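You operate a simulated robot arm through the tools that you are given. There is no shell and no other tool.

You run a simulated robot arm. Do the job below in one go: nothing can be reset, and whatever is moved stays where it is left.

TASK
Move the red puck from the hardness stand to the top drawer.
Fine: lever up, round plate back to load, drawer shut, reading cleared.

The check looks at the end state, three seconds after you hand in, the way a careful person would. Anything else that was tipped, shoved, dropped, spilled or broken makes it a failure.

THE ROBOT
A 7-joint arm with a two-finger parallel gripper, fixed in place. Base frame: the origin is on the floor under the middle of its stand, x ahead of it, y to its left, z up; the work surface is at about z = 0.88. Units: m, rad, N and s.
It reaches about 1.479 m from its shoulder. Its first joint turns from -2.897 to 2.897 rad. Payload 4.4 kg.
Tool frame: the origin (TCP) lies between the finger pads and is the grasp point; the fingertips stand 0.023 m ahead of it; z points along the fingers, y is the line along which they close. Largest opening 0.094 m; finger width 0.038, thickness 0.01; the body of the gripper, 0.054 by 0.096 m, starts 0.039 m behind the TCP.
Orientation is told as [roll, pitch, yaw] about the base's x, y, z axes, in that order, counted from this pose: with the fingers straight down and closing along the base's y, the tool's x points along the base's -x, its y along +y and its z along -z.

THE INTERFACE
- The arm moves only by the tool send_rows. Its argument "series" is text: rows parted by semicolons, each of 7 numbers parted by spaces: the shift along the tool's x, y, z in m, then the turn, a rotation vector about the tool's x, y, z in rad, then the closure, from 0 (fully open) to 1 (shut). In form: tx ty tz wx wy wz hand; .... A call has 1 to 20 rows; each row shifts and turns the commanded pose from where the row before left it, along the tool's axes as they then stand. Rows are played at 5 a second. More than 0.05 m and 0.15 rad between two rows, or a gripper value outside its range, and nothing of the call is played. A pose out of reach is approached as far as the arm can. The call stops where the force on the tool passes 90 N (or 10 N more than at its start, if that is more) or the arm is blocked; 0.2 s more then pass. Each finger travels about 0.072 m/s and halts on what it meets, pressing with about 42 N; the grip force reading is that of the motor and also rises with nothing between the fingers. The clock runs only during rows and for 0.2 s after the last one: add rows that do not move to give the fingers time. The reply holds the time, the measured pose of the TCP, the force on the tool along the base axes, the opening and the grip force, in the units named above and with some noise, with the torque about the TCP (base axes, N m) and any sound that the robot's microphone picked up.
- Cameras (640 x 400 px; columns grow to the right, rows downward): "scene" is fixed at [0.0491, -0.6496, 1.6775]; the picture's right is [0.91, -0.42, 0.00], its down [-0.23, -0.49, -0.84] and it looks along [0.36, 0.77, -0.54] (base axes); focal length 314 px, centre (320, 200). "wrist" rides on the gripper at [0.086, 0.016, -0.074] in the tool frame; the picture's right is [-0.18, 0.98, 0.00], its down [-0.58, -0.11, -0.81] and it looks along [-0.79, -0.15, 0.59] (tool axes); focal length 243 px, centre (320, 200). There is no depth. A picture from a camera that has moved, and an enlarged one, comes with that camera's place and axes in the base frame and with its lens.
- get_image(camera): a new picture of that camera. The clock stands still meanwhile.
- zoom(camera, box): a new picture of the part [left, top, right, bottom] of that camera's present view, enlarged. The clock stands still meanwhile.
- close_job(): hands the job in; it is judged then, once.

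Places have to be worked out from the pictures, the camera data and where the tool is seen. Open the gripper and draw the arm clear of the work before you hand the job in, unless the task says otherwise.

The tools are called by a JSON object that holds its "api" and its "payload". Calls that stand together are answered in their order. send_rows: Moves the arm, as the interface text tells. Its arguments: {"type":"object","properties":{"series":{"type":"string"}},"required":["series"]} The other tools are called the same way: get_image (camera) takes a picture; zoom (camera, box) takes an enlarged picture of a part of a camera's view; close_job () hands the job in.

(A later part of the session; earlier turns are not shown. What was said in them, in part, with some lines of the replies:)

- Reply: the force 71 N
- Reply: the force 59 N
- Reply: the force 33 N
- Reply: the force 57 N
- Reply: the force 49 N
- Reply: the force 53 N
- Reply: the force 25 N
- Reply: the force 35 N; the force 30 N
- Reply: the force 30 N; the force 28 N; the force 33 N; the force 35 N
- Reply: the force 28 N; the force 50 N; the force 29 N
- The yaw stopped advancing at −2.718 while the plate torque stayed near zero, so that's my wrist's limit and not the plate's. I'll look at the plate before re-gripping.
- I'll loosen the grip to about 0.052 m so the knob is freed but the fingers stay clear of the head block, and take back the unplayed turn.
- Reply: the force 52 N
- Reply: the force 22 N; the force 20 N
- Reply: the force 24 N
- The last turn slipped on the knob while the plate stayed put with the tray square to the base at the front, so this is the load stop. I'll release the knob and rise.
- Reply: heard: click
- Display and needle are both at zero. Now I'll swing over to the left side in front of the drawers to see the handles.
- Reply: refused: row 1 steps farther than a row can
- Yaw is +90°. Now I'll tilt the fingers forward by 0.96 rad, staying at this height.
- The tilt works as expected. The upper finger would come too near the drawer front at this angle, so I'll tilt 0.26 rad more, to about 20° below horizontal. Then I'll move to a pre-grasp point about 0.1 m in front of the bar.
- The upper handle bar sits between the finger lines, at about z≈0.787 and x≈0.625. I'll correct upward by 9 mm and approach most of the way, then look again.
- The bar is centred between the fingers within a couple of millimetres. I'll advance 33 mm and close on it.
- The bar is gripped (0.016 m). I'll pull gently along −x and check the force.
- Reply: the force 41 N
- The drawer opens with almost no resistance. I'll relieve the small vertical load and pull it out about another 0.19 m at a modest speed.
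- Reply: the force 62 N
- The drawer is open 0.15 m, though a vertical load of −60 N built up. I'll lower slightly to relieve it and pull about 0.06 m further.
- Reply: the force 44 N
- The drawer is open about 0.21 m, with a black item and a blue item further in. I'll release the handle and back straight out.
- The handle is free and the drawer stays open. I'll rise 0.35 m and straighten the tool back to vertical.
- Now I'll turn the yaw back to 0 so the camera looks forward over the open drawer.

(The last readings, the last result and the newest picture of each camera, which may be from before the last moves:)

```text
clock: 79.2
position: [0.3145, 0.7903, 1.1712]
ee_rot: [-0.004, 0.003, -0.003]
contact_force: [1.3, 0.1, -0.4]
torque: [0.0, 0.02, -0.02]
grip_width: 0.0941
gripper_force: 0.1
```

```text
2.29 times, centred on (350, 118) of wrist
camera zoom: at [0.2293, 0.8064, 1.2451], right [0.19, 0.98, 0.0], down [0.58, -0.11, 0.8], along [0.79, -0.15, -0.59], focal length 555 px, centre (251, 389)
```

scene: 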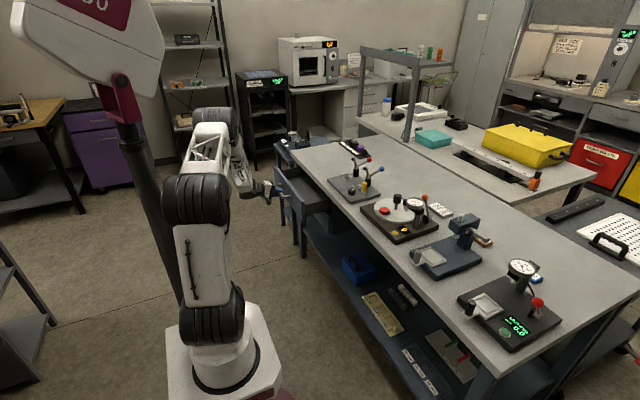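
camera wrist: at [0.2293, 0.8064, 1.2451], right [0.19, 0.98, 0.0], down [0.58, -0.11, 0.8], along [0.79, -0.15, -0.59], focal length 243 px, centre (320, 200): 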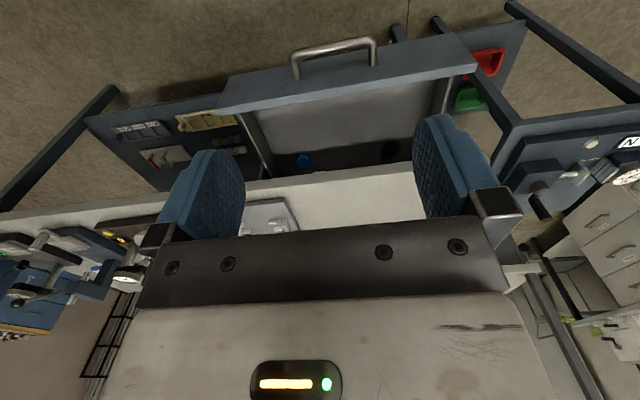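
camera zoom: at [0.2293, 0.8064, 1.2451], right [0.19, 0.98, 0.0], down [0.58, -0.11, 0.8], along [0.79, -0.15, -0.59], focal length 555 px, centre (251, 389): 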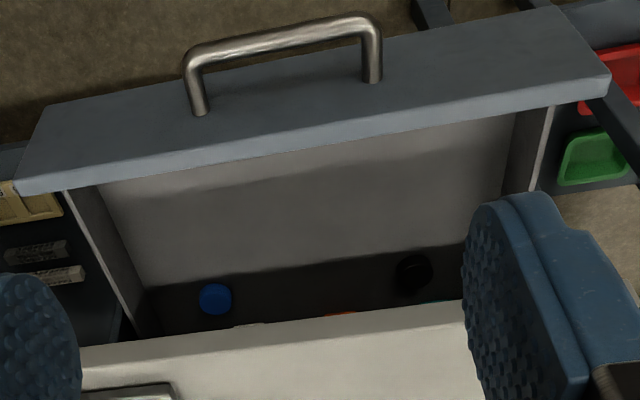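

The drawer holds other pucks toward the back (blue, black and others) and its front area is empty, so the red one can go there. I'll travel at height back to the puck on the plate.

{"api": "send_rows", "payload": {"series": "-0.0271 -0.0359 0 0 0 0 0; -0.0271 -0.0359 0 0 0 0 0; -0.0271 -0.0359 0 0 0 0 0; -0.0271 -0.0359 0 0 0 0 0; -0.0271 -0.0359 0 0 0 0 0; -0.0271 -0.0359 0 0 0 0 0; -0.0271 -0.0359 0 0 0 0 0; -0.0271 -0.0359 0 0 0 0 0; -0.0271 -0.0359 0 0 0 0 0; -0.0271 -0.0359 0 0 0 0 0; -0.0271 -0.0359 0 0 0 0 0; -0.0271 -0.0359 0 0 0 0 0; -0.0271 -0.0359 0 0 0 0 0; -0.0271 -0.0359 0 0 0 0 0; -0.0271 -0.0359 0 0 0 0 0; -0.0271 -0.0359 0 0 0 0 0; 0 0 0.045 0 0 0 0; 0 0 0.045 0 0 0 0; 0 0 0 0 0 0 0"}}

{"api": "get_image", "payload": {"camera": "wrist"}}

{"api": "zoom", "payload": {"camera": "scene", "box": [370, 185, 440, 235]}}

```text
clock: 83.2
position: [0.7464, 0.2159, 1.0819]
ee_rot: [-0.001, 0.003, 0.0]
contact_force: [0.3, -0.6, 0.3]
torque: [-0.01, -0.04, 0.0]
grip_width: 0.0941
gripper_force: 0.0
```

```text
taken
camera wrist: at [0.6603, 0.2309, 1.1565], right [0.18, 0.98, 0.0], down [0.58, -0.11, 0.81], along [0.79, -0.15, -0.59], focal length 243 px, centre (320, 200)
```

wrist: 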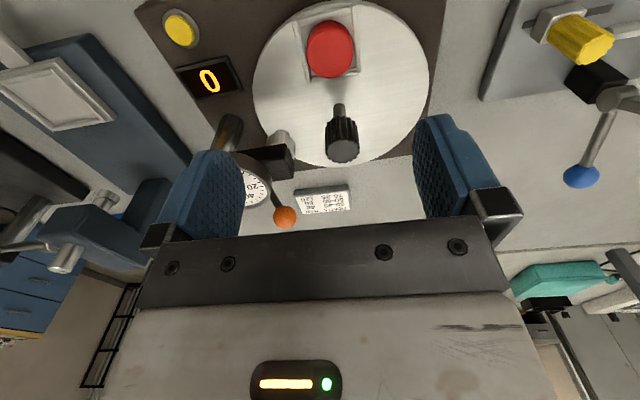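

```text
8.00 times, centred on (405, 210) of scene
camera zoom: at [0.0491, -0.6496, 1.6775], right [0.91, -0.42, 0.0], down [-0.23, -0.49, -0.84], along [0.36, 0.77, -0.54], focal length 2508 px, centre (-360, 120)
```

zoom: 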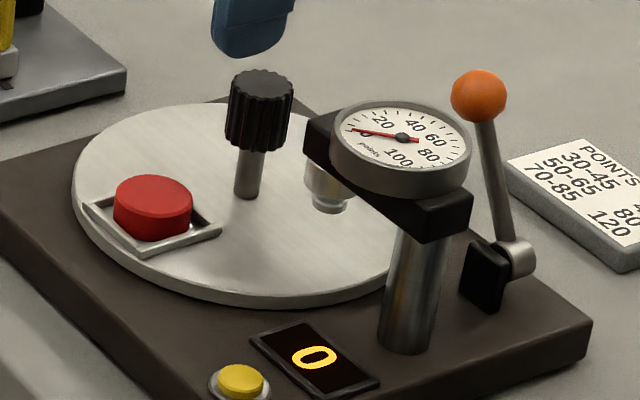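

{"api": "zoom", "payload": {"camera": "wrist", "box": [260, 0, 420, 100]}}

```text
4.00 times, centred on (340, 50) of wrist
camera zoom: at [0.6603, 0.2309, 1.1565], right [0.18, 0.98, 0.0], down [0.58, -0.11, 0.81], along [0.79, -0.15, -0.59], focal length 970 px, centre (240, 800)
```

zoom: 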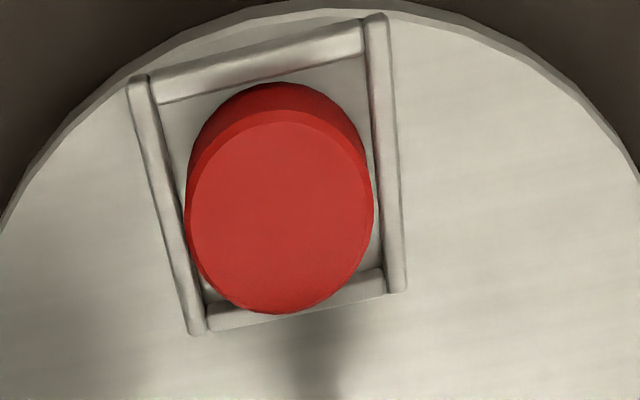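

The puck top is at (0.751, 0.222, 0.941), about 0.039 m across, with the tray rim near z≈0.928. I'll align and lower with the fingertips staying just above the rim.

{"api": "send_rows", "payload": {"series": "-0.0045 0.006 0.03 0 0 0 0; 0 0 0.04 0 0 0 0; 0 0 0.03 0 0 0 0; 0 0 0.02 0 0 0 0; 0 0 0 0 0 0 0.2; 0 0 0 0 0 0 0.3"}}

{"api": "get_image", "payload": {"camera": "wrist"}}

{"api": "zoom", "payload": {"camera": "scene", "box": [370, 185, 440, 235]}}

```text
clock: 84.6
position: [0.7515, 0.2186, 0.9632]
ee_rot: [0.001, 0.003, -0.001]
contact_force: [-0.3, 1.0, -0.9]
torque: [0.01, 0.01, 0.01]
grip_width: 0.0657
gripper_force: 0.1
```

```text
taken
camera wrist: at [0.6649, 0.2347, 1.0381], right [0.18, 0.98, 0.0], down [0.58, -0.11, 0.81], along [0.79, -0.15, -0.59], focal length 243 px, centre (320, 200)
```

wrist: 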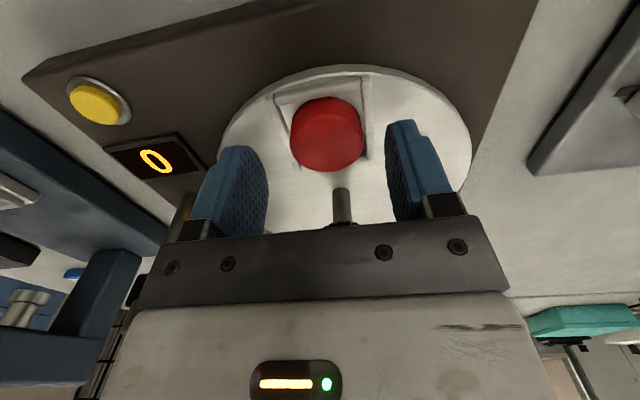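

```text
8.00 times, centred on (405, 210) of scene
camera zoom: at [0.0491, -0.6496, 1.6775], right [0.91, -0.42, 0.0], down [-0.23, -0.49, -0.84], along [0.36, 0.77, -0.54], focal length 2508 px, centre (-360, 120)
```

zoom: 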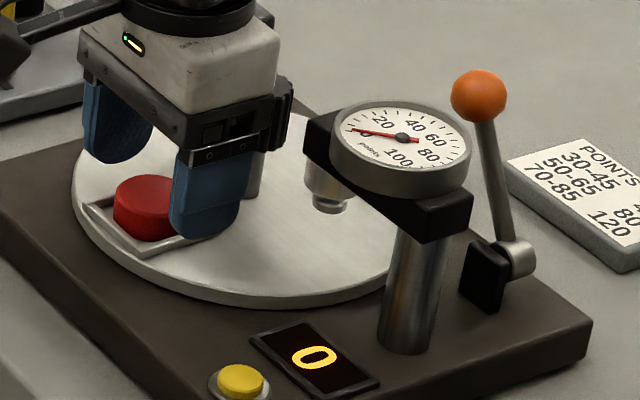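

The puck is centred between the fingers. I'll lower the last 11 mm and close on it.

{"api": "send_rows", "payload": {"series": "0 0.001 0.006 0 0 0 0.3; 0 0 0.005 0 0 0 0.3; 0 0 0 0 0 0 0.45; 0 0 0 0 0 0 0.6; 0 0 0 0 0 0 0.8; 0 0 0 0 0 0 0.8"}}

{"api": "get_image", "payload": {"camera": "wrist"}}

{"api": "zoom", "payload": {"camera": "scene", "box": [370, 185, 440, 235]}}

```text
clock: 86.0
position: [0.7513, 0.2224, 0.9521]
ee_rot: [0.001, 0.001, 0.001]
contact_force: [0.0, 1.3, 0.1]
torque: [0.04, 0.01, 0.03]
grip_width: 0.037
gripper_force: 41.7
```

```text
taken
camera wrist: at [0.6659, 0.2374, 1.0266], right [0.18, 0.98, 0.0], down [0.58, -0.11, 0.81], along [0.79, -0.15, -0.59], focal length 243 px, centre (320, 200)
```

wrist: 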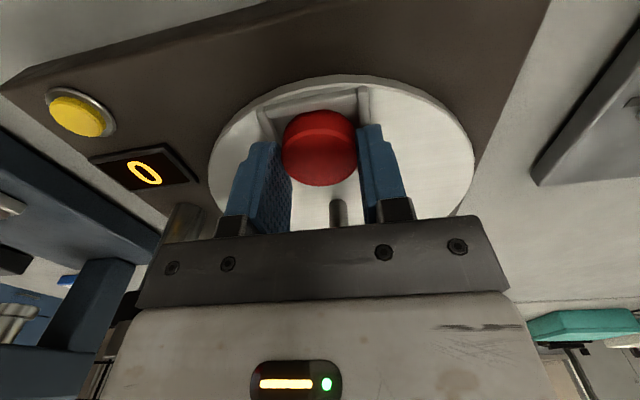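

```text
8.00 times, centred on (405, 210) of scene
camera zoom: at [0.0491, -0.6496, 1.6775], right [0.91, -0.42, 0.0], down [-0.23, -0.49, -0.84], along [0.36, 0.77, -0.54], focal length 2508 px, centre (-360, 120)
```

zoom: 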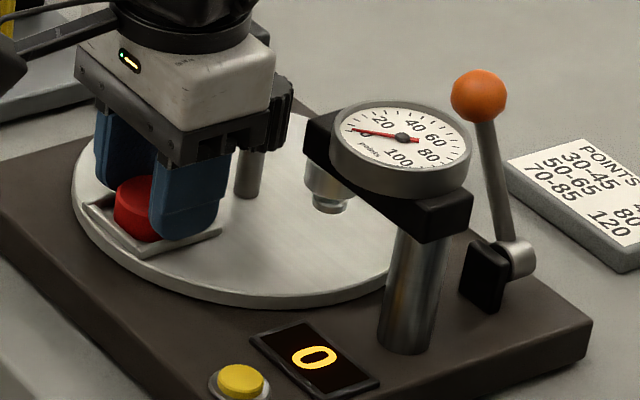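

The puck is gripped at 0.037 m. I'll hold with full closure and lift slowly straight up.

{"api": "send_rows", "payload": {"series": "0 0 0 0 0 0 1; 0 0 -0.008 0 0 0 1; 0 0 -0.015 0 0 0 1; 0 0 -0.03 0 0 0 1; 0 0 0 0 0 0 1"}}

{"api": "get_image", "payload": {"camera": "wrist"}}

{"api": "zoom", "payload": {"camera": "scene", "box": [370, 185, 440, 235]}}

```text
clock: 87.2
position: [0.7529, 0.2209, 1.0059]
ee_rot: [0.001, 0.0, -0.001]
contact_force: [0.0, -0.9, -1.0]
torque: [0.02, -0.02, 0.04]
grip_width: 0.0371
gripper_force: 42.3
```

```text
taken
camera wrist: at [0.6668, 0.2366, 1.0813], right [0.18, 0.98, 0.0], down [0.58, -0.11, 0.81], along [0.79, -0.15, -0.59], focal length 243 px, centre (320, 200)
```

wrist: 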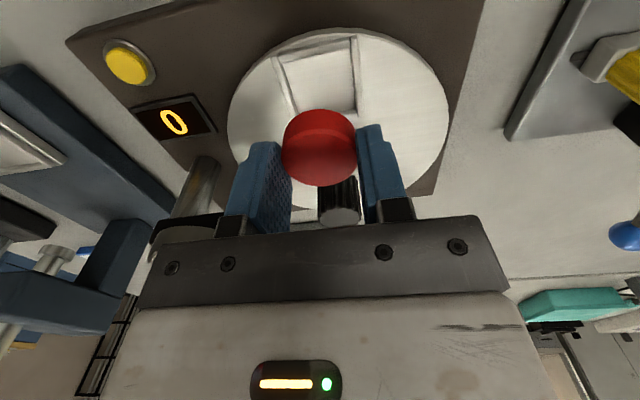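

```text
8.00 times, centred on (405, 210) of scene
camera zoom: at [0.0491, -0.6496, 1.6775], right [0.91, -0.42, 0.0], down [-0.23, -0.49, -0.84], along [0.36, 0.77, -0.54], focal length 2508 px, centre (-360, 120)
```

zoom: 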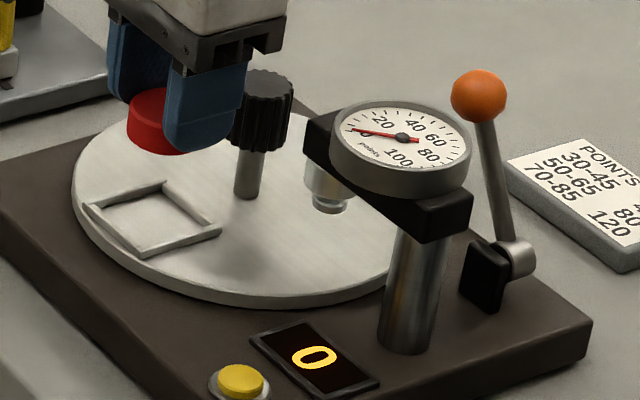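

The puck is out of the tray cleanly and the plate didn't move. I'll lift to a safe height and carry it over to above the open drawer.

{"api": "send_rows", "payload": {"series": "0 0 -0.04 0 0 0 1; 0 0 -0.04 0 0 0 1; 0 0 -0.04 0 0 0 1; 0 0 -0.03 0 0 0 1; 0.0148 0.043 0 0 0 0 1; 0.0148 0.043 0 0 0 0 1; 0.0148 0.043 0 0 0 0 1; 0.0148 0.043 0 0 0 0 1; 0.0148 0.043 0 0 0 0 1; 0.0148 0.043 0 0 0 0 1; 0.0148 0.043 0 0 0 0 1; 0.0148 0.043 0 0 0 0 1; 0.0148 0.043 0 0 0 0 1; 0.0148 0.043 0 0 0 0 1; 0.0148 0.043 0 0 0 0 1; 0.0148 0.043 0 0 0 0 1; 0.0148 0.043 0 0 0 0 1; 0 0 0 0 0 0 1"}}

{"api": "get_image", "payload": {"camera": "wrist"}}

{"api": "zoom", "payload": {"camera": "scene", "box": [230, 110, 390, 240]}}

```text
clock: 91.0
position: [0.5607, 0.7812, 1.1549]
ee_rot: [-0.001, -0.001, 0.0]
contact_force: [0.7, -0.7, -0.8]
torque: [0.0, 0.02, 0.02]
grip_width: 0.0374
gripper_force: 41.8
```

```text
taken
camera wrist: at [0.4753, 0.7975, 1.2291], right [0.18, 0.98, 0.0], down [0.58, -0.11, 0.81], along [0.79, -0.15, -0.59], focal length 243 px, centre (320, 200)
```

wrist: 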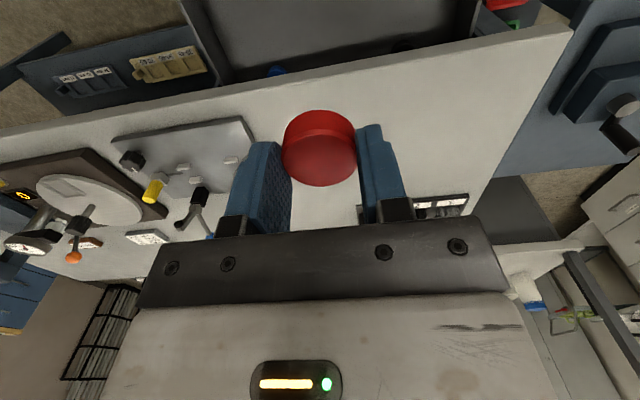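

```text
3.08 times, centred on (310, 175) of scene
camera zoom: at [0.0491, -0.6496, 1.6775], right [0.91, -0.42, 0.0], down [-0.23, -0.49, -0.84], along [0.36, 0.77, -0.54], focal length 964 px, centre (351, 277)
```

zoom: 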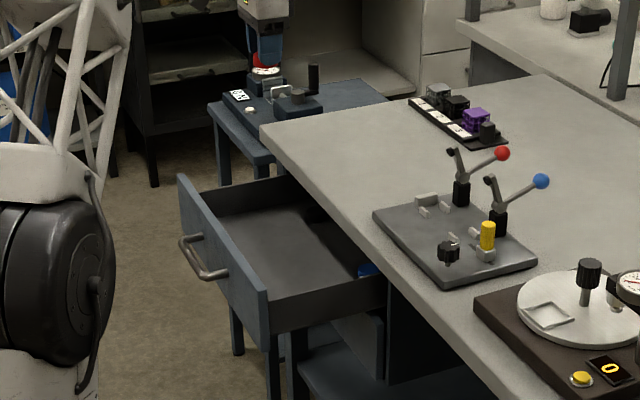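

The puck is above the open drawer. To keep the wrist camera from meeting the drawer's front panel when lowering, I'll yaw to +90° so the camera sits on the −y side and the fingers close along x.

{"api": "send_rows", "payload": {"series": "0 0 0 0 0 -0.1428 1; 0 0 0 0 0 -0.1428 1; 0 0 0 0 0 -0.1428 1; 0 0 0 0 0 -0.1428 1; 0 0 0 0 0 -0.1428 1; 0 0 0 0 0 -0.1428 1; 0 0 0 0 0 -0.1428 1; 0 0 0 0 0 -0.1428 1; 0 0 0 0 0 -0.1428 1; 0 0 0 0 0 -0.1428 1; 0 0 0 0 0 -0.1428 1; 0 0 0 0 0 0 1"}}

{"api": "get_image", "payload": {"camera": "wrist"}}

```text
clock: 93.6
position: [0.5592, 0.7818, 1.1556]
ee_rot: [0.001, 0.0, 1.572]
contact_force: [-0.3, 0.5, -1.0]
torque: [0.04, -0.01, -0.02]
grip_width: 0.0372
gripper_force: 41.8
```

```text
taken
camera wrist: at [0.5443, 0.6949, 1.2305], right [-0.98, 0.18, 0.0], down [0.11, 0.58, 0.81], along [0.15, 0.79, -0.59], focal length 243 px, centre (320, 200)
```

wrist: 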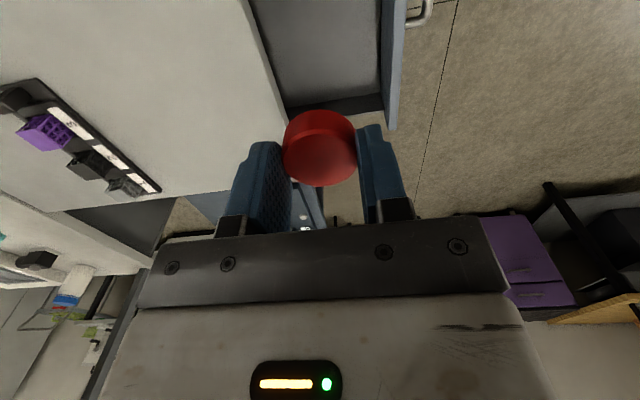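

The gap between the front panel (x≈0.477) and the bench edge (x≈0.64) is centred under the tool. I'll lower partway and look.

{"api": "send_rows", "payload": {"series": "0 0 0.045 0 0 0 1; 0 0 0.045 0 0 0 1; 0 0 0.045 0 0 0 1; 0 0 0.045 0 0 0 1; 0 0 0.045 0 0 0 1; 0 0 0.04 0 0 0 1; 0 0 0 0 0 0 1"}}

{"api": "get_image", "payload": {"camera": "wrist"}}

{"api": "zoom", "payload": {"camera": "scene", "box": [250, 130, 370, 230]}}

```text
clock: 95.2
position: [0.5558, 0.7834, 0.8897]
ee_rot: [0.002, 0.0, 1.57]
contact_force: [-0.8, 0.4, 0.4]
torque: [-0.03, 0.01, 0.02]
grip_width: 0.0373
gripper_force: 42.1
```

```text
taken
camera wrist: at [0.541, 0.6964, 0.965], right [-0.98, 0.18, 0.0], down [0.11, 0.58, 0.81], along [0.15, 0.79, -0.59], focal length 243 px, centre (320, 200)
```

wrist: 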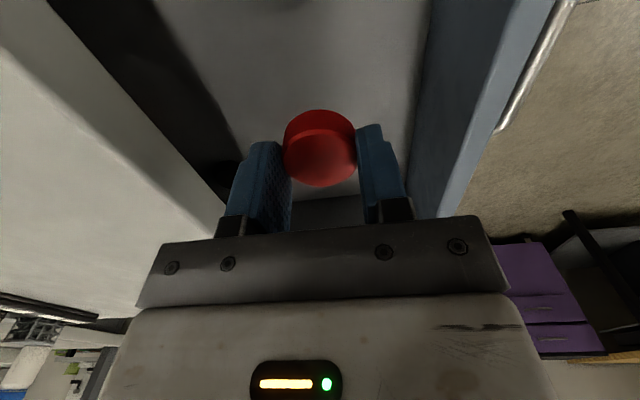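

```text
4.00 times, centred on (310, 180) of scene
camera zoom: at [0.0491, -0.6496, 1.6775], right [0.91, -0.42, 0.0], down [-0.23, -0.49, -0.84], along [0.36, 0.77, -0.54], focal length 1254 px, centre (360, 280)
```

zoom: 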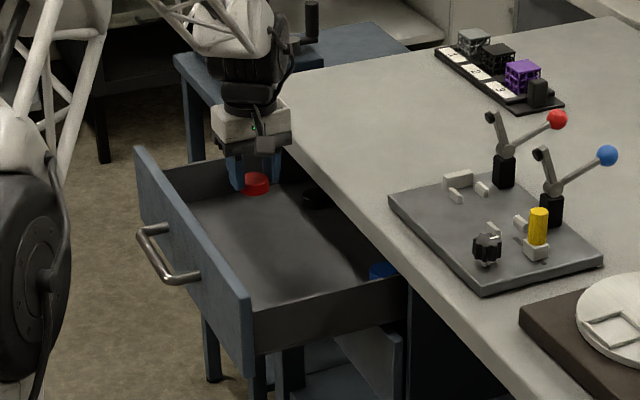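

The puck is going down well between the bench edge and the front panel, and the black puck stays out of the way at about (0.685, 0.866). I'll continue lowering, more slowly near the floor.

{"api": "send_rows", "payload": {"series": "0 0 0.025 0 0 0 1; 0 0 0.025 0 0 0 1; 0 0 0.008 0 0 0 1; 0 0 0.005 0 0 0 1; 0 0 0 0 0 0 1"}}

{"api": "get_image", "payload": {"camera": "wrist"}}

{"api": "zoom", "payload": {"camera": "scene", "box": [250, 130, 370, 230]}}

```text
clock: 96.4
position: [0.5601, 0.7829, 0.829]
ee_rot: [0.0, 0.0, 1.571]
contact_force: [0.5, -1.0, -0.1]
torque: [-0.03, 0.0, -0.02]
grip_width: 0.037
gripper_force: 41.8
```

```text
taken
camera wrist: at [0.5437, 0.6954, 0.903], right [-0.98, 0.18, 0.0], down [0.11, 0.58, 0.81], along [0.15, 0.79, -0.59], focal length 243 px, centre (320, 200)
```

wrist: 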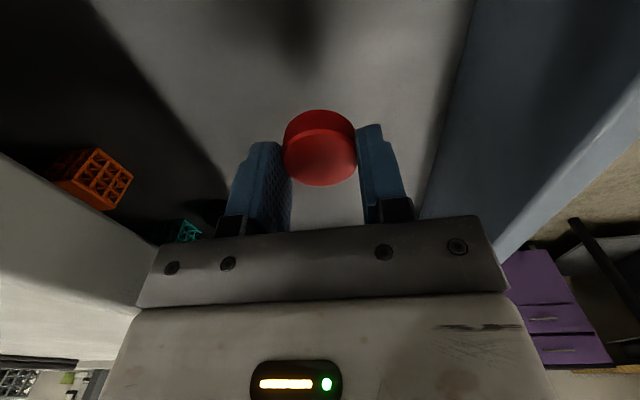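

```text
4.00 times, centred on (310, 180) of scene
camera zoom: at [0.0491, -0.6496, 1.6775], right [0.91, -0.42, 0.0], down [-0.23, -0.49, -0.84], along [0.36, 0.77, -0.54], focal length 1254 px, centre (360, 280)
```

zoom: 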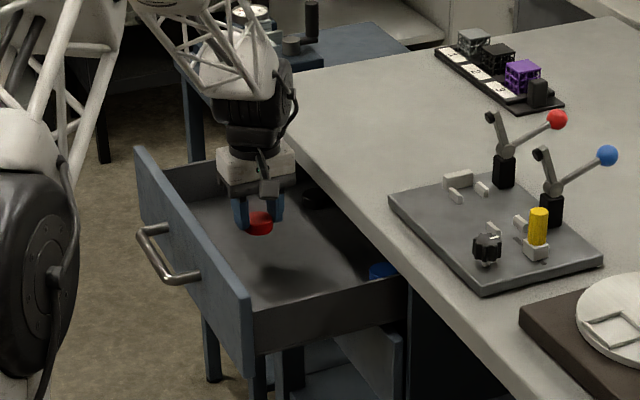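

{"api": "send_rows", "payload": {"series": "0 0 0.005 0 0 0 1; 0 0 0.005 0 0 0 1; 0 0 0.005 0 0 0 1; 0 0 0.005 0 0 0 1; 0 0 0 0 0 0 1"}}

{"api": "zoom", "payload": {"camera": "scene", "box": [280, 160, 350, 215]}}

```text
clock: 97.6
position: [0.5609, 0.7824, 0.807]
ee_rot: [0.001, 0.0, 1.569]
contact_force: [-0.1, 0.0, -0.6]
torque: [0.0, -0.01, -0.03]
grip_width: 0.0372
gripper_force: 41.9
```

```text
7.27 times, centred on (315, 188) of scene
camera zoom: at [0.0491, -0.6496, 1.6775], right [0.91, -0.42, 0.0], down [-0.23, -0.49, -0.84], along [0.36, 0.77, -0.54], focal length 2280 px, centre (356, 291)
```

zoom: 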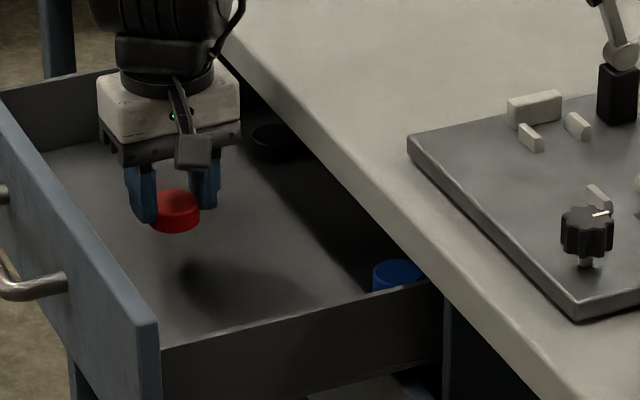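

Still clear of the floor. I'll continue down in small steps, watching the vertical force.

{"api": "send_rows", "payload": {"series": "0 0 0.004 0 0 0 1; 0 0 0.004 0 0 0 1; 0 0 0.004 0 0 0 1; 0 0 0.003 0 0 0 1; 0 0 0 0 0 0 1"}}

{"api": "zoom", "payload": {"camera": "scene", "box": [280, 160, 350, 215]}}

```text
clock: 98.8
position: [0.5597, 0.782, 0.7911]
ee_rot: [0.003, -0.001, 1.571]
contact_force: [0.3, 0.0, 0.0]
torque: [0.02, -0.02, 0.02]
grip_width: 0.0372
gripper_force: 41.7
```

```text
7.27 times, centred on (315, 188) of scene
camera zoom: at [0.0491, -0.6496, 1.6775], right [0.91, -0.42, 0.0], down [-0.23, -0.49, -0.84], along [0.36, 0.77, -0.54], focal length 2280 px, centre (356, 291)
```

zoom: 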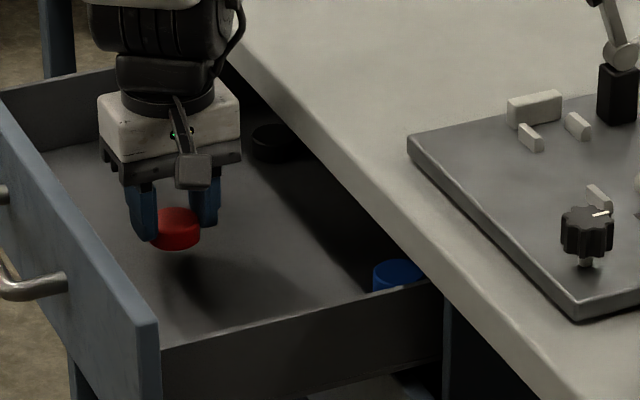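

{"api": "send_rows", "payload": {"series": "0 0 0.004 0 0 0 1; 0 0 0.004 0 0 0 1; 0 0 0.003 0 0 0 1; 0 0 0.003 0 0 0 1; 0 0 0 0 0 0 1"}}

{"api": "zoom", "payload": {"camera": "scene", "box": [280, 160, 350, 215]}}

```text
clock: 100.0
position: [0.5582, 0.7818, 0.7783]
ee_rot: [0.002, 0.0, 1.571]
contact_force: [-0.5, 0.3, 0.5]
torque: [0.01, 0.02, 0.01]
grip_width: 0.0375
gripper_force: 42.2
```

```text
7.27 times, centred on (315, 188) of scene
camera zoom: at [0.0491, -0.6496, 1.6775], right [0.91, -0.42, 0.0], down [-0.23, -0.49, -0.84], along [0.36, 0.77, -0.54], focal length 2280 px, centre (356, 291)
```

zoom: 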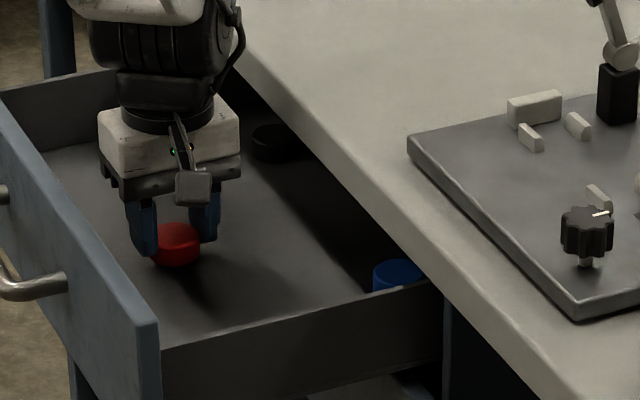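

{"api": "send_rows", "payload": {"series": "0 0 0.003 0 0 0 1; 0 0 0.003 0 0 0 1; 0 0 0.003 0 0 0 1; 0 0 0 0 0 0 1"}}

{"api": "zoom", "payload": {"camera": "scene", "box": [280, 160, 350, 215]}}

```text
clock: 101.0
position: [0.5596, 0.7812, 0.7706]
ee_rot: [0.001, -0.002, 1.574]
contact_force: [2.6, -8.7, 21.7]
torque: [-0.31, -0.13, 0.0]
grip_width: 0.0372
gripper_force: 41.7
```

```text
7.27 times, centred on (315, 188) of scene
camera zoom: at [0.0491, -0.6496, 1.6775], right [0.91, -0.42, 0.0], down [-0.23, -0.49, -0.84], along [0.36, 0.77, -0.54], focal length 2280 px, centre (356, 291)
```

zoom: 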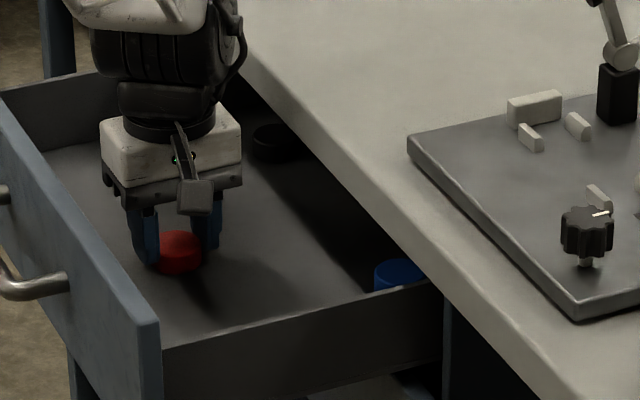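

The floor contact is felt (about 22 N up), so the puck is resting on the drawer bottom. I'll ease off 1 mm, open moderately and rise straight up.

{"api": "send_rows", "payload": {"series": "0 0 -0.0008 0 0 0 1; 0 0 0 0 0 0 0.5; 0 0 0 0 0 0 0.3; 0 0 0 0 0 0 0.3; 0 0 -0.015 0 0 0 0.3; 0 0 -0.03 0 0 0 0.3; 0 0 -0.045 0 0 0 0.3; 0 0 -0.045 0 0 0 0.3; 0 0 -0.045 0 0 0 0.3; 0 0 -0.045 0 0 0 0.3; 0 0 -0.045 0 0 0 0.3; 0 0 -0.045 0 0 0 0.3; 0 0 -0.045 0 0 0 0.3; 0 0 0 0 0 0 0.3"}}

{"api": "zoom", "payload": {"camera": "scene", "box": [250, 130, 370, 230]}}

{"api": "get_image", "payload": {"camera": "wrist"}}

```text
clock: 104.0
position: [0.5593, 0.7804, 1.1334]
ee_rot: [0.002, 0.0, 1.571]
contact_force: [-0.1, -0.1, 0.3]
torque: [0.0, -0.01, -0.01]
grip_width: 0.0659
gripper_force: 0.0
```

```text
4.00 times, centred on (310, 180) of scene
camera zoom: at [0.0491, -0.6496, 1.6775], right [0.91, -0.42, 0.0], down [-0.23, -0.49, -0.84], along [0.36, 0.77, -0.54], focal length 1254 px, centre (360, 280)
```

zoom: 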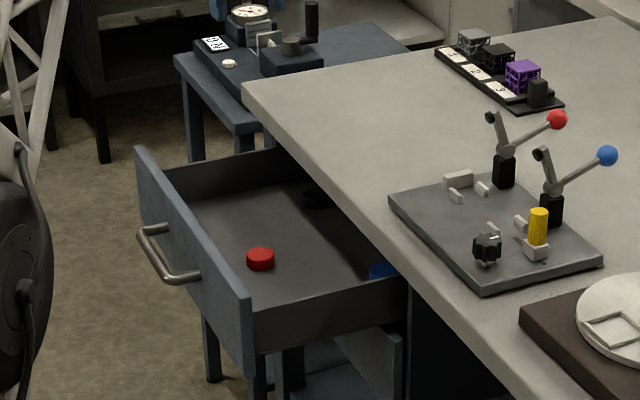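

```text
taken
camera wrist: at [0.5426, 0.6931, 1.207], right [-0.98, 0.18, 0.0], down [0.11, 0.58, 0.81], along [0.15, 0.79, -0.59], focal length 243 px, centre (320, 200)
```

wrist: 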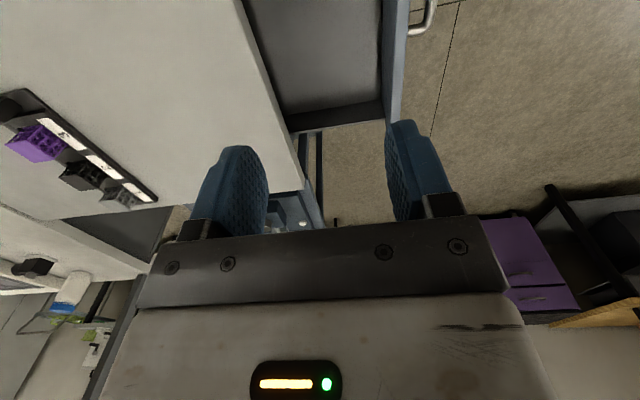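

The red puck lies flat in the top drawer, away from the others. Next I'll close the drawer: move back to x≈0.30 and tilt the fingers forward again to take the handle.

{"api": "send_rows", "payload": {"series": "0 0.043 0 0 0 0 0.5; 0 0.043 0 0 0 0 0.5; 0 0.043 0 0 0 0 0.5; 0 0.043 0 0 0 0 0.5; 0 0.043 0 0 0 0 0.5; 0 0.043 0 0 0 0 0.5; 0 0 0 0.1358 0 0 0.5; 0 0 0 0.1358 0 0 0.5; 0 0 0 0.1358 0 0 0.5; 0 0 0 0.1358 0 0 0.5; 0 0 0 0.1358 0 0 0.5; 0 0 0 0.1358 0 0 0.5; 0 0 0 0.1358 0 0 0.5; 0 0 0 0.1358 0 0 0.5; 0 0 0 0.1356 0 0 0.5; 0 0 0 0 0 0 0.5"}}

{"api": "zoom", "payload": {"camera": "scene", "box": [250, 130, 370, 230]}}

```text
clock: 107.6
position: [0.3151, 0.7847, 1.0547]
ee_rot: [-1.208, 0.092, 1.557]
contact_force: [-1.0, -0.6, -0.1]
torque: [-0.03, -0.01, 0.02]
grip_width: 0.0472
gripper_force: 0.0
stopped in row 16: the arm was blocked; the commanded pose is now the measured one
```

```text
4.00 times, centred on (310, 180) of scene
camera zoom: at [0.0491, -0.6496, 1.6775], right [0.91, -0.42, 0.0], down [-0.23, -0.49, -0.84], along [0.36, 0.77, -0.54], focal length 1254 px, centre (360, 280)
```

zoom: 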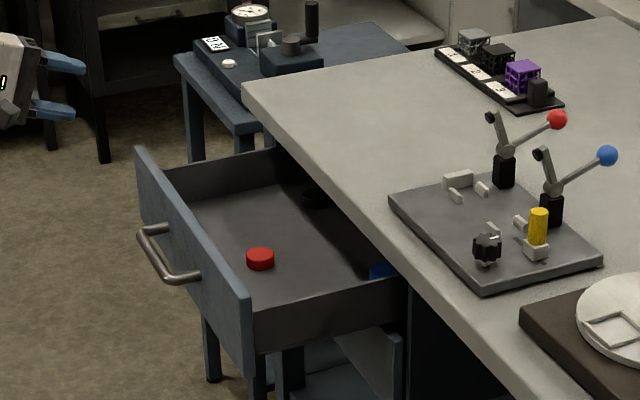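

The arm reports being blocked and ended slightly off the commanded pose, with no force on the tool. I'll look at the whole scene before moving.

{"api": "get_image", "payload": {"camera": "scene"}}

{"api": "get_image", "payload": {"camera": "wrist"}}

```text
taken
```

scene: 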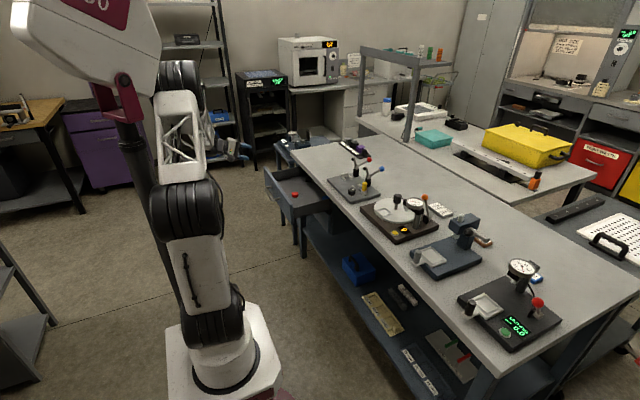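

```text
taken
camera wrist: at [0.2393, 0.7008, 1.0732], right [-0.35, 0.1, -0.93], down [-0.71, 0.62, 0.33], along [0.62, 0.77, -0.14], focal length 243 px, centre (320, 200)
```

wrist: 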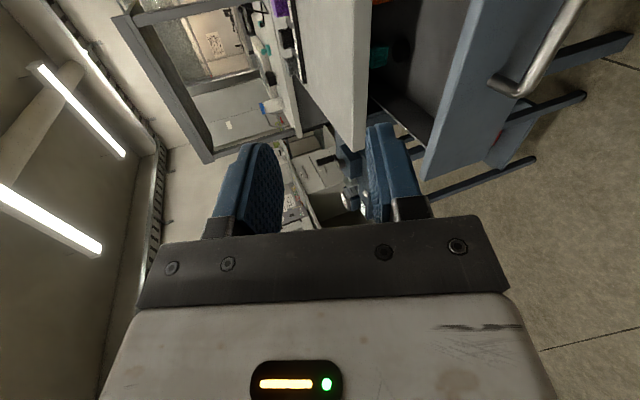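

The tool is free of contact; the arm likely ran into one of its own limits close to its body. I'll move a little forward (+x) and correct the small orientation error in small steps.

{"api": "send_rows", "payload": {"series": "0 -0.01 0.02 0.005 -0.015 0.028 0.5; 0 -0.01 0.02 0.005 -0.015 0.028 0.5; 0 -0.005 0.015 0.004 -0.014 0.026 0.5; 0 0 0 0 0 0 0.5"}}

{"api": "get_image", "payload": {"camera": "scene"}}

```text
clock: 108.6
position: [0.3726, 0.7842, 1.0614]
ee_rot: [-1.222, -0.004, 1.571]
contact_force: [0.5, -0.6, -0.8]
torque: [0.0, 0.0, 0.03]
grip_width: 0.0467
gripper_force: 0.0
```

```text
taken
```

scene: 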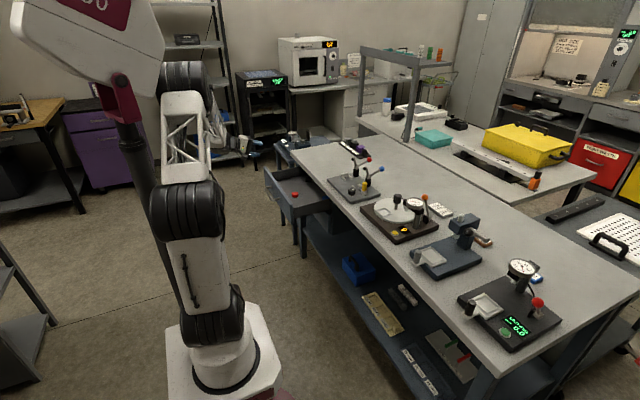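

The pose is back on track at (0.373, 0.784, 1.061). I'll descend to the pre-grasp point in front of the handle.

{"api": "send_rows", "payload": {"series": "-0.001 0.041 0.0039 0 0 0 0.5; -0.001 0.041 0.0039 0 0 0 0.5; -0.001 0.041 0.0039 0 0 0 0.5; -0.001 0.041 0.0039 0 0 0 0.5; -0.001 0.041 0.0039 0 0 0 0.5; -0.001 0.041 0.0039 0 0 0 0.5; 0 0 0 0 0 0 0.5"}}

{"api": "get_image", "payload": {"camera": "wrist"}}

```text
clock: 110.2
position: [0.3134, 0.7934, 0.8224]
ee_rot: [-1.222, -0.004, 1.57]
contact_force: [1.0, 0.2, -0.7]
torque: [0.0, -0.01, -0.01]
grip_width: 0.0469
gripper_force: 0.0
```

```text
taken
camera wrist: at [0.238, 0.7072, 0.8315], right [-0.34, 0.19, -0.92], down [-0.72, 0.58, 0.38], along [0.61, 0.79, -0.06], focal length 243 px, centre (320, 200)
```

wrist: 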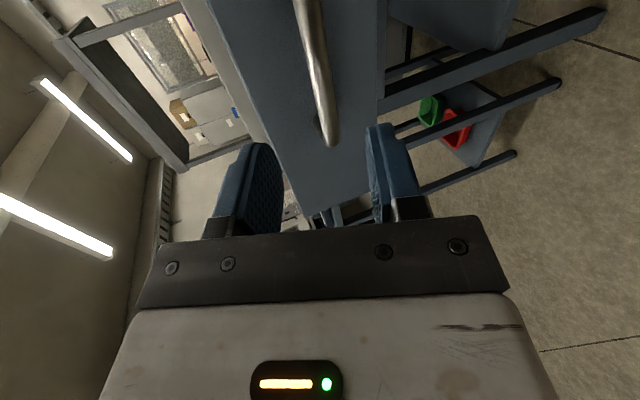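

The view matches the earlier retreat pose, with the bar centred. I'll advance onto the bar and close.

{"api": "send_rows", "payload": {"series": "0 0 0.035 0 0 0 0.5; 0 0 0.035 0 0 0 0.5; 0 0 0.018 0 0 0 0.5; 0 0 0.01 0 0 0 0.5; 0 0 0 0 0 0 0.65; 0 0 0 0 0 0 0.8; 0 0 0 0 0 0 1; 0 0 0 0 0 0 1"}}

{"api": "get_image", "payload": {"camera": "wrist"}}

```text
clock: 112.0
position: [0.4041, 0.7949, 0.7899]
ee_rot: [-1.222, -0.003, 1.57]
contact_force: [1.9, 1.3, 1.4]
torque: [-1.6, -0.05, 0.61]
grip_width: 0.0156
gripper_force: 45.5
```

```text
taken
camera wrist: at [0.3281, 0.7075, 0.7986], right [-0.34, 0.19, -0.92], down [-0.72, 0.58, 0.38], along [0.61, 0.79, -0.06], focal length 243 px, centre (320, 200)
```

wrist: 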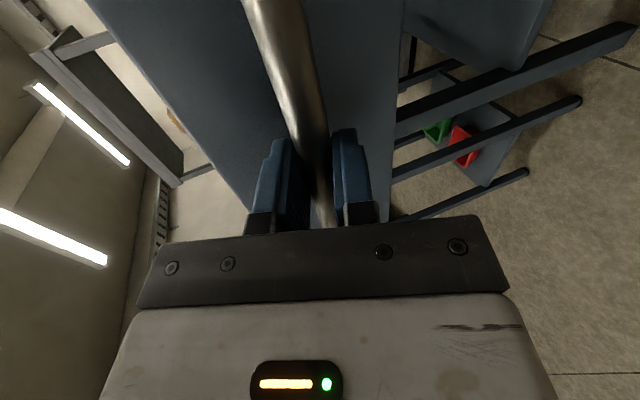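

The handle is gripped. I'll push the drawer in slowly along +x, checking loads on the way.

{"api": "send_rows", "payload": {"series": "0 -0.0034 0.0094 0 0 0 1; 0 -0.0051 0.0141 0 0 0 1; 0 -0.0051 0.0141 0 0 0 1; 0 -0.0051 0.0141 0 0 0 1; 0 -0.0051 0.0141 0 0 0 1; 0 -0.0051 0.0141 0 0 0 1; 0 0 0 0 0 0 1"}}

{"api": "zoom", "payload": {"camera": "scene", "box": [250, 130, 370, 230]}}

```text
clock: 113.6
position: [0.488, 0.7949, 0.7878]
ee_rot: [-1.222, -0.005, 1.574]
contact_force: [-0.9, 35.7, 32.0]
torque: [-1.59, -0.23, 0.8]
grip_width: 0.0156
gripper_force: 44.8
```

```text
4.00 times, centred on (310, 180) of scene
camera zoom: at [0.0491, -0.6496, 1.6775], right [0.91, -0.42, 0.0], down [-0.23, -0.49, -0.84], along [0.36, 0.77, -0.54], focal length 1254 px, centre (360, 280)
```

zoom: 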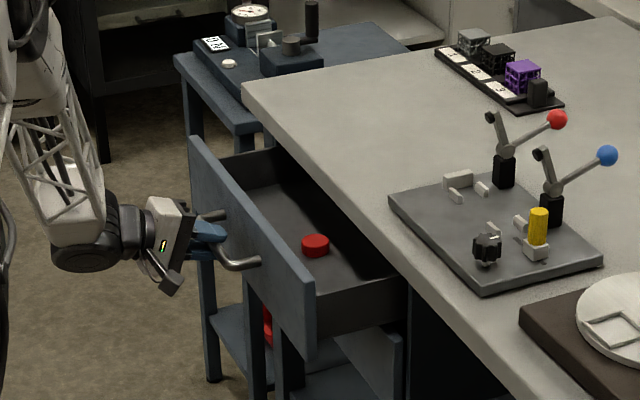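

It's closing smoothly with the puck riding along. I'll relieve the side loads and continue.

{"api": "send_rows", "payload": {"series": "-0.001 -0.001 -0.0003 0 0 0 1; 0 -0.0051 0.0141 0 0 0 1; 0 -0.0052 0.0141 0 0 0 1; 0 -0.0051 0.0141 0 0 0 1; 0 -0.0052 0.0141 0 0 0 1; 0 -0.0051 0.0141 0 0 0 1; 0 0 0 0 0 0 1"}}

```text
clock: 115.2
position: [0.563, 0.7934, 0.7885]
ee_rot: [-1.223, -0.004, 1.567]
contact_force: [1.6, -42.8, 35.2]
torque: [-1.7, -0.28, -0.05]
grip_width: 0.0156
gripper_force: 45.3
```

About 5 cm remains. I'll correct again and go nearly shut.

{"api": "send_rows", "payload": {"series": "0.0012 -0.001 -0.0003 0 0 0 1; 0 -0.0046 0.0122 0 0 0 1; 0 -0.0046 0.0122 0 0 0 1; 0 -0.0046 0.0122 0 0 0 1; 0 0 0 0 0 0 1"}}

{"api": "zoom", "payload": {"camera": "scene", "box": [250, 130, 370, 230]}}

```text
clock: 116.4
position: [0.6034, 0.793, 0.7891]
ee_rot: [-1.219, -0.002, 1.572]
contact_force: [-1.3, -19.3, -1.1]
torque: [-1.55, -0.03, 0.33]
grip_width: 0.0158
gripper_force: 45.3
```

```text
4.00 times, centred on (310, 180) of scene
camera zoom: at [0.0491, -0.6496, 1.6775], right [0.91, -0.42, 0.0], down [-0.23, -0.49, -0.84], along [0.36, 0.77, -0.54], focal length 1254 px, centre (360, 280)
```

zoom: 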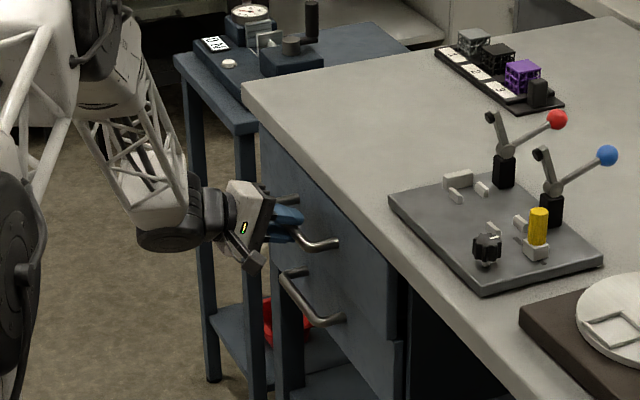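

Just about a centimetre is left. I'll push in small 3–4 mm steps until the stop is felt.

{"api": "send_rows", "payload": {"series": "0.0005 -0.0014 0.0038 0 0 0 1; 0 -0.0014 0.0038 0 0 0 1; 0 -0.0010 0.0028 0 0 0 1; 0 0 0 0 0 0 1"}}

```text
clock: 117.4
position: [0.6153, 0.7933, 0.7881]
ee_rot: [-1.22, -0.002, 1.573]
contact_force: [-2.1, 19.4, -37.9]
torque: [-0.69, 0.28, 1.48]
grip_width: 0.0157
gripper_force: 45.4
```

{"api": "send_rows", "payload": {"series": "0 0.0003 0.0023 0 0 0 1; 0 -0.0007 0.0019 0 0 0 1; 0 0 0 0 0 0 1"}}

{"api": "zoom", "payload": {"camera": "scene", "box": [280, 150, 350, 210]}}

```text
clock: 118.2
position: [0.6174, 0.7926, 0.7887]
ee_rot: [-1.219, -0.003, 1.572]
contact_force: [-53.7, 17.6, -28.1]
torque: [-0.79, 0.34, 0.53]
grip_width: 0.0158
gripper_force: 44.2
```

```text
6.67 times, centred on (315, 180) of scene
camera zoom: at [0.0491, -0.6496, 1.6775], right [0.91, -0.42, 0.0], down [-0.23, -0.49, -0.84], along [0.36, 0.77, -0.54], focal length 2090 px, centre (353, 333)
```

zoom: 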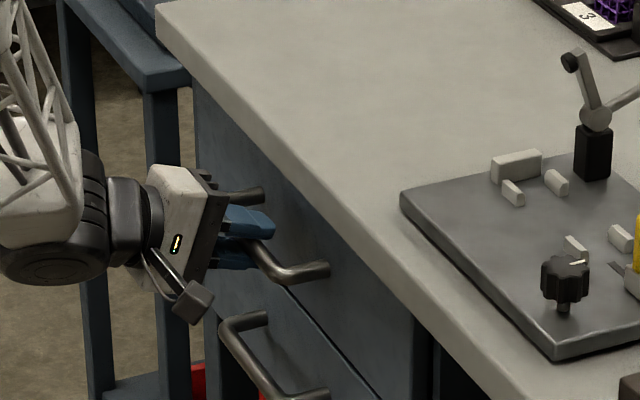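

The drawer has reached its stop (−54 N) and its front looks flush. I'll open the fingers fully clear of the bar without moving, then back straight out.

{"api": "send_rows", "payload": {"series": "0 0 0 0 0 0 0.6; 0 0 0 0 0 0 0.5; 0 0 0 0 0 0 0.5; 0 0 -0.02 0 0 0 0.5; 0 0 -0.035 0 0 0 0.5; 0 0 -0.04 0 0 0 0.5; 0 0 -0.04 0 0 0 0.5; 0 0 0 0 0 0 0.5"}}

{"api": "zoom", "payload": {"camera": "scene", "box": [280, 150, 350, 210]}}

{"api": "get_image", "payload": {"camera": "wrist"}}

```text
clock: 120.0
position: [0.491, 0.7927, 0.835]
ee_rot: [-1.222, -0.003, 1.569]
contact_force: [0.3, 0.3, 0.2]
torque: [0.0, -0.04, -0.01]
grip_width: 0.0469
gripper_force: 0.1
```

```text
6.67 times, centred on (315, 180) of scene
camera zoom: at [0.0491, -0.6496, 1.6775], right [0.91, -0.42, 0.0], down [-0.23, -0.49, -0.84], along [0.36, 0.77, -0.54], focal length 2090 px, centre (353, 333)
```

zoom: 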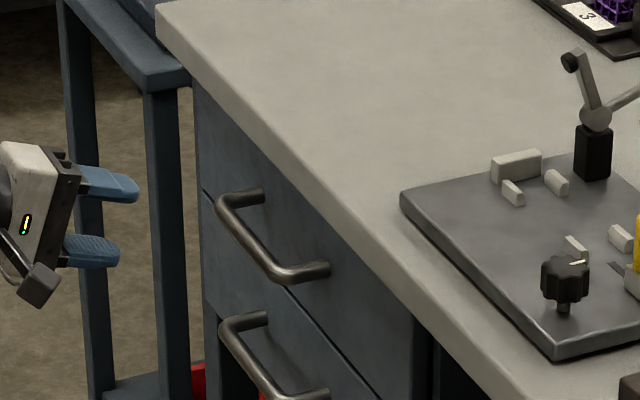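

```text
taken
camera wrist: at [0.4172, 0.7057, 0.8459], right [-0.34, 0.19, -0.92], down [-0.72, 0.58, 0.38], along [0.61, 0.79, -0.06], focal length 243 px, centre (320, 200)
```

wrist: 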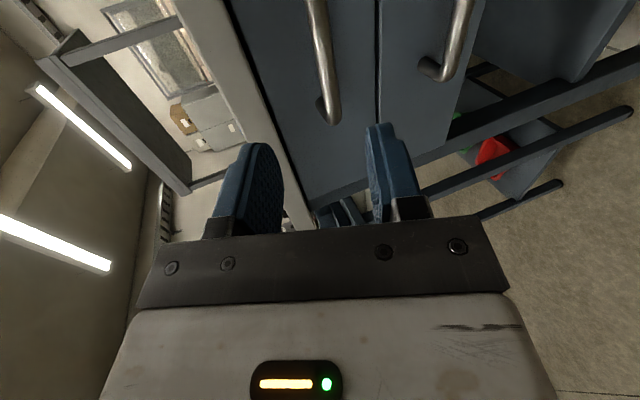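

The drawer front is flush with the lower one and the fingers are clear. I'll rise, straighten the tool and do a final inspection of the stand.

{"api": "send_rows", "payload": {"series": "0 -0.0414 -0.015 0 0 0 0.3; 0 -0.0414 -0.015 0 0 0 0.3; 0 -0.0414 -0.015 0 0 0 0.3; 0 -0.0414 -0.015 0 0 0 0.3; 0 -0.0414 -0.015 0 0 0 0.3; 0 -0.0414 -0.015 0 0 0 0.3; 0 -0.0414 -0.015 0 0 0 0.3; 0 0 0 -0.1358 0 0 0; 0 0 0 -0.1358 0 0 0; 0 0 0 -0.1358 0 0 0; 0 0 0 -0.1358 0 0 0; 0 0 0 -0.1358 0 0 0; 0 0 0 -0.1358 0 0 0; 0 0 0 -0.1358 0 0 0; 0 0 0 -0.1358 0 0 0; 0 0 0 -0.1356 0 0 0; 0 0 0 0 0 0 0"}}

{"api": "get_image", "payload": {"camera": "scene"}}

{"api": "zoom", "payload": {"camera": "scene", "box": [340, 170, 480, 260]}}

{"api": "zoom", "payload": {"camera": "scene", "box": [270, 130, 380, 260]}}

```text
clock: 123.6
position: [0.4909, 0.7905, 1.1455]
ee_rot: [0.002, -0.002, 1.57]
contact_force: [0.1, -0.3, 0.2]
torque: [0.0, 0.0, -0.02]
grip_width: 0.094
gripper_force: 0.0
```

```text
taken
```

scene: 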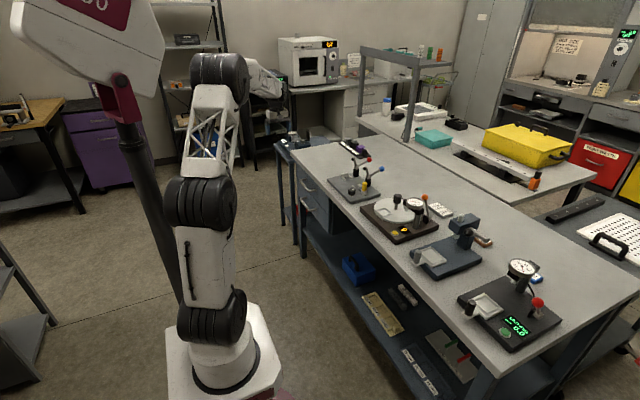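

```text
4.44 times, centred on (410, 215) of scene
camera zoom: at [0.0491, -0.6496, 1.6775], right [0.91, -0.42, 0.0], down [-0.23, -0.49, -0.84], along [0.36, 0.77, -0.54], focal length 1393 px, centre (-80, 133)
```

zoom: 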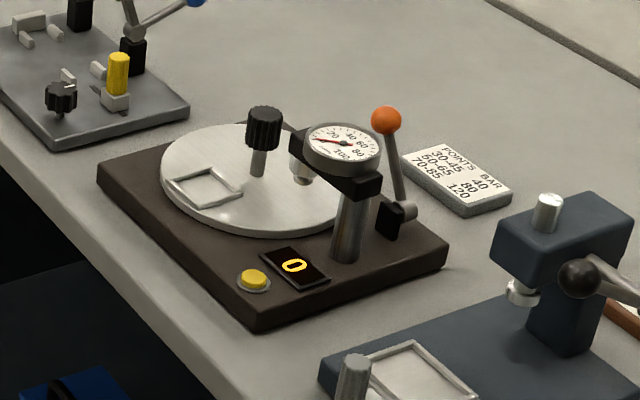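

```text
3.08 times, centred on (325, 195) of scene
camera zoom: at [0.0491, -0.6496, 1.6775], right [0.91, -0.42, 0.0], down [-0.23, -0.49, -0.84], along [0.36, 0.77, -0.54], focal length 964 px, centre (305, 215)
```

zoom: 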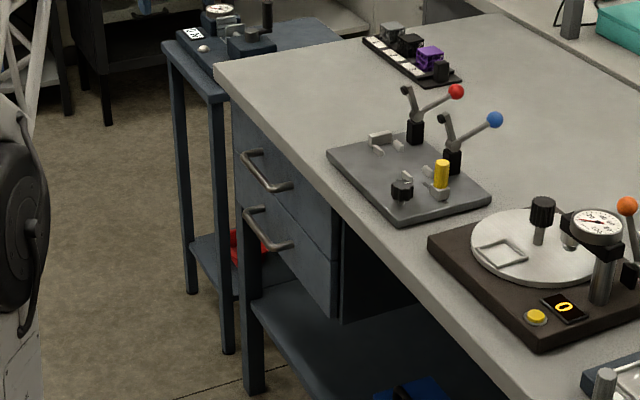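

Everything looks right: lever raised, plate at the load stop with an empty tray, display and needle at 0, and the drawer flush shut. I'll draw the arm up and away from the work with the gripper open, then take one last look.

{"api": "send_rows", "payload": {"series": "0.04 0.006 -0.015 0 0 0 0; 0.04 0.006 -0.015 0 0 0 0; 0.04 0.006 -0.015 0 0 0 0; 0.04 0.006 -0.015 0 0 0 0; 0.04 0.006 -0.015 0 0 0 0; 0.04 0.006 -0.015 0 0 0 0; 0 0 0 0 0 0 0; 0 0 0 0 0 0 0"}}

{"api": "get_image", "payload": {"camera": "scene"}}

{"api": "zoom", "payload": {"camera": "scene", "box": [370, 185, 440, 235]}}

{"api": "zoom", "payload": {"camera": "scene", "box": [280, 150, 350, 210]}}

```text
clock: 125.4
position: [0.4581, 0.5523, 1.2303]
ee_rot: [-0.001, -0.004, 1.572]
contact_force: [0.8, 0.4, -0.1]
torque: [0.01, 0.01, -0.03]
grip_width: 0.094
gripper_force: 0.2
```

```text
taken
```

scene: 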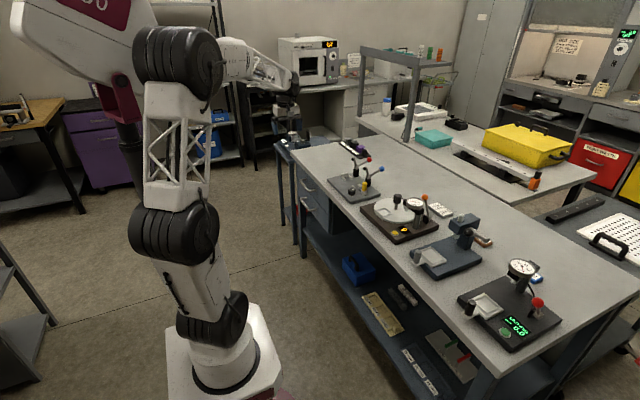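

```text
8.00 times, centred on (405, 210) of scene
camera zoom: at [0.0491, -0.6496, 1.6775], right [0.91, -0.42, 0.0], down [-0.23, -0.49, -0.84], along [0.36, 0.77, -0.54], focal length 2508 px, centre (-360, 120)
```

zoom: 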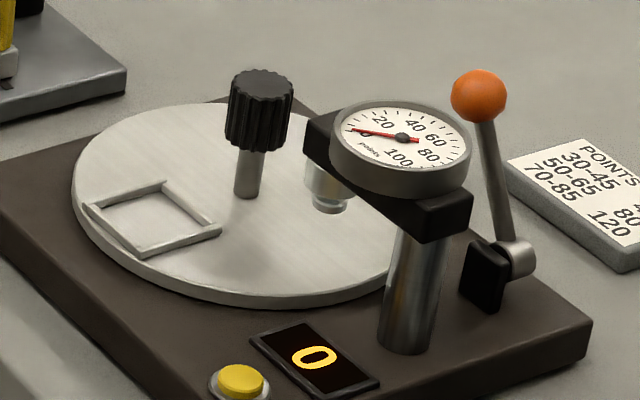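

```text
6.67 times, centred on (315, 180) of scene
camera zoom: at [0.0491, -0.6496, 1.6775], right [0.91, -0.42, 0.0], down [-0.23, -0.49, -0.84], along [0.36, 0.77, -0.54], focal length 2090 px, centre (353, 333)
```

zoom: 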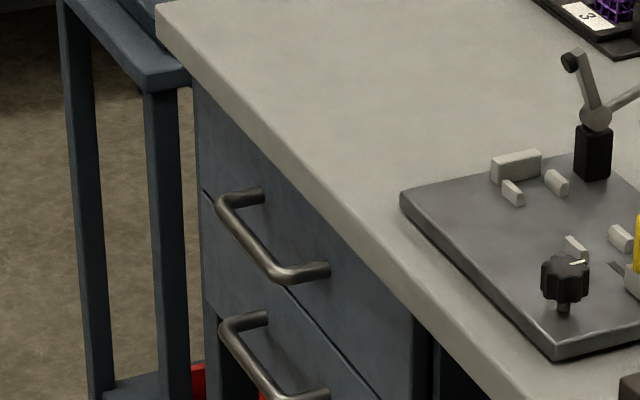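

The last pictures show the lever up, the plate at the load stop with an empty tray, and the reading at 0. The drawer is shut with the red puck inside, nothing else looks disturbed, and the arm is clear with the gripper open. I'm handing the job in.

{"api": "close_job", "payload": {}}

```text
The job is handed in.
```

The red puck is in the top drawer, and I've handed the job in. I haven't seen the check's result.

- **Lever:** it is up against its stop and holding there.
- **Round plate:** I turned it until it stopped, with the now-empty tray at the front. There is no "load" mark on the stand, so I took that stop as the load position.
- **Reading:** I pressed the yellow button and heard a click. The display shows 0 and the needle is at zero.
- **Drawer:** it is shut and flush with the one below. The puck lies flat at the front, away from the other items inside.

The hardness stand slid about 2–3 mm on the bench while I worked the lever and knob. Nothing else looks moved in the last pictures. The arm is clear of the work with the gripper open.
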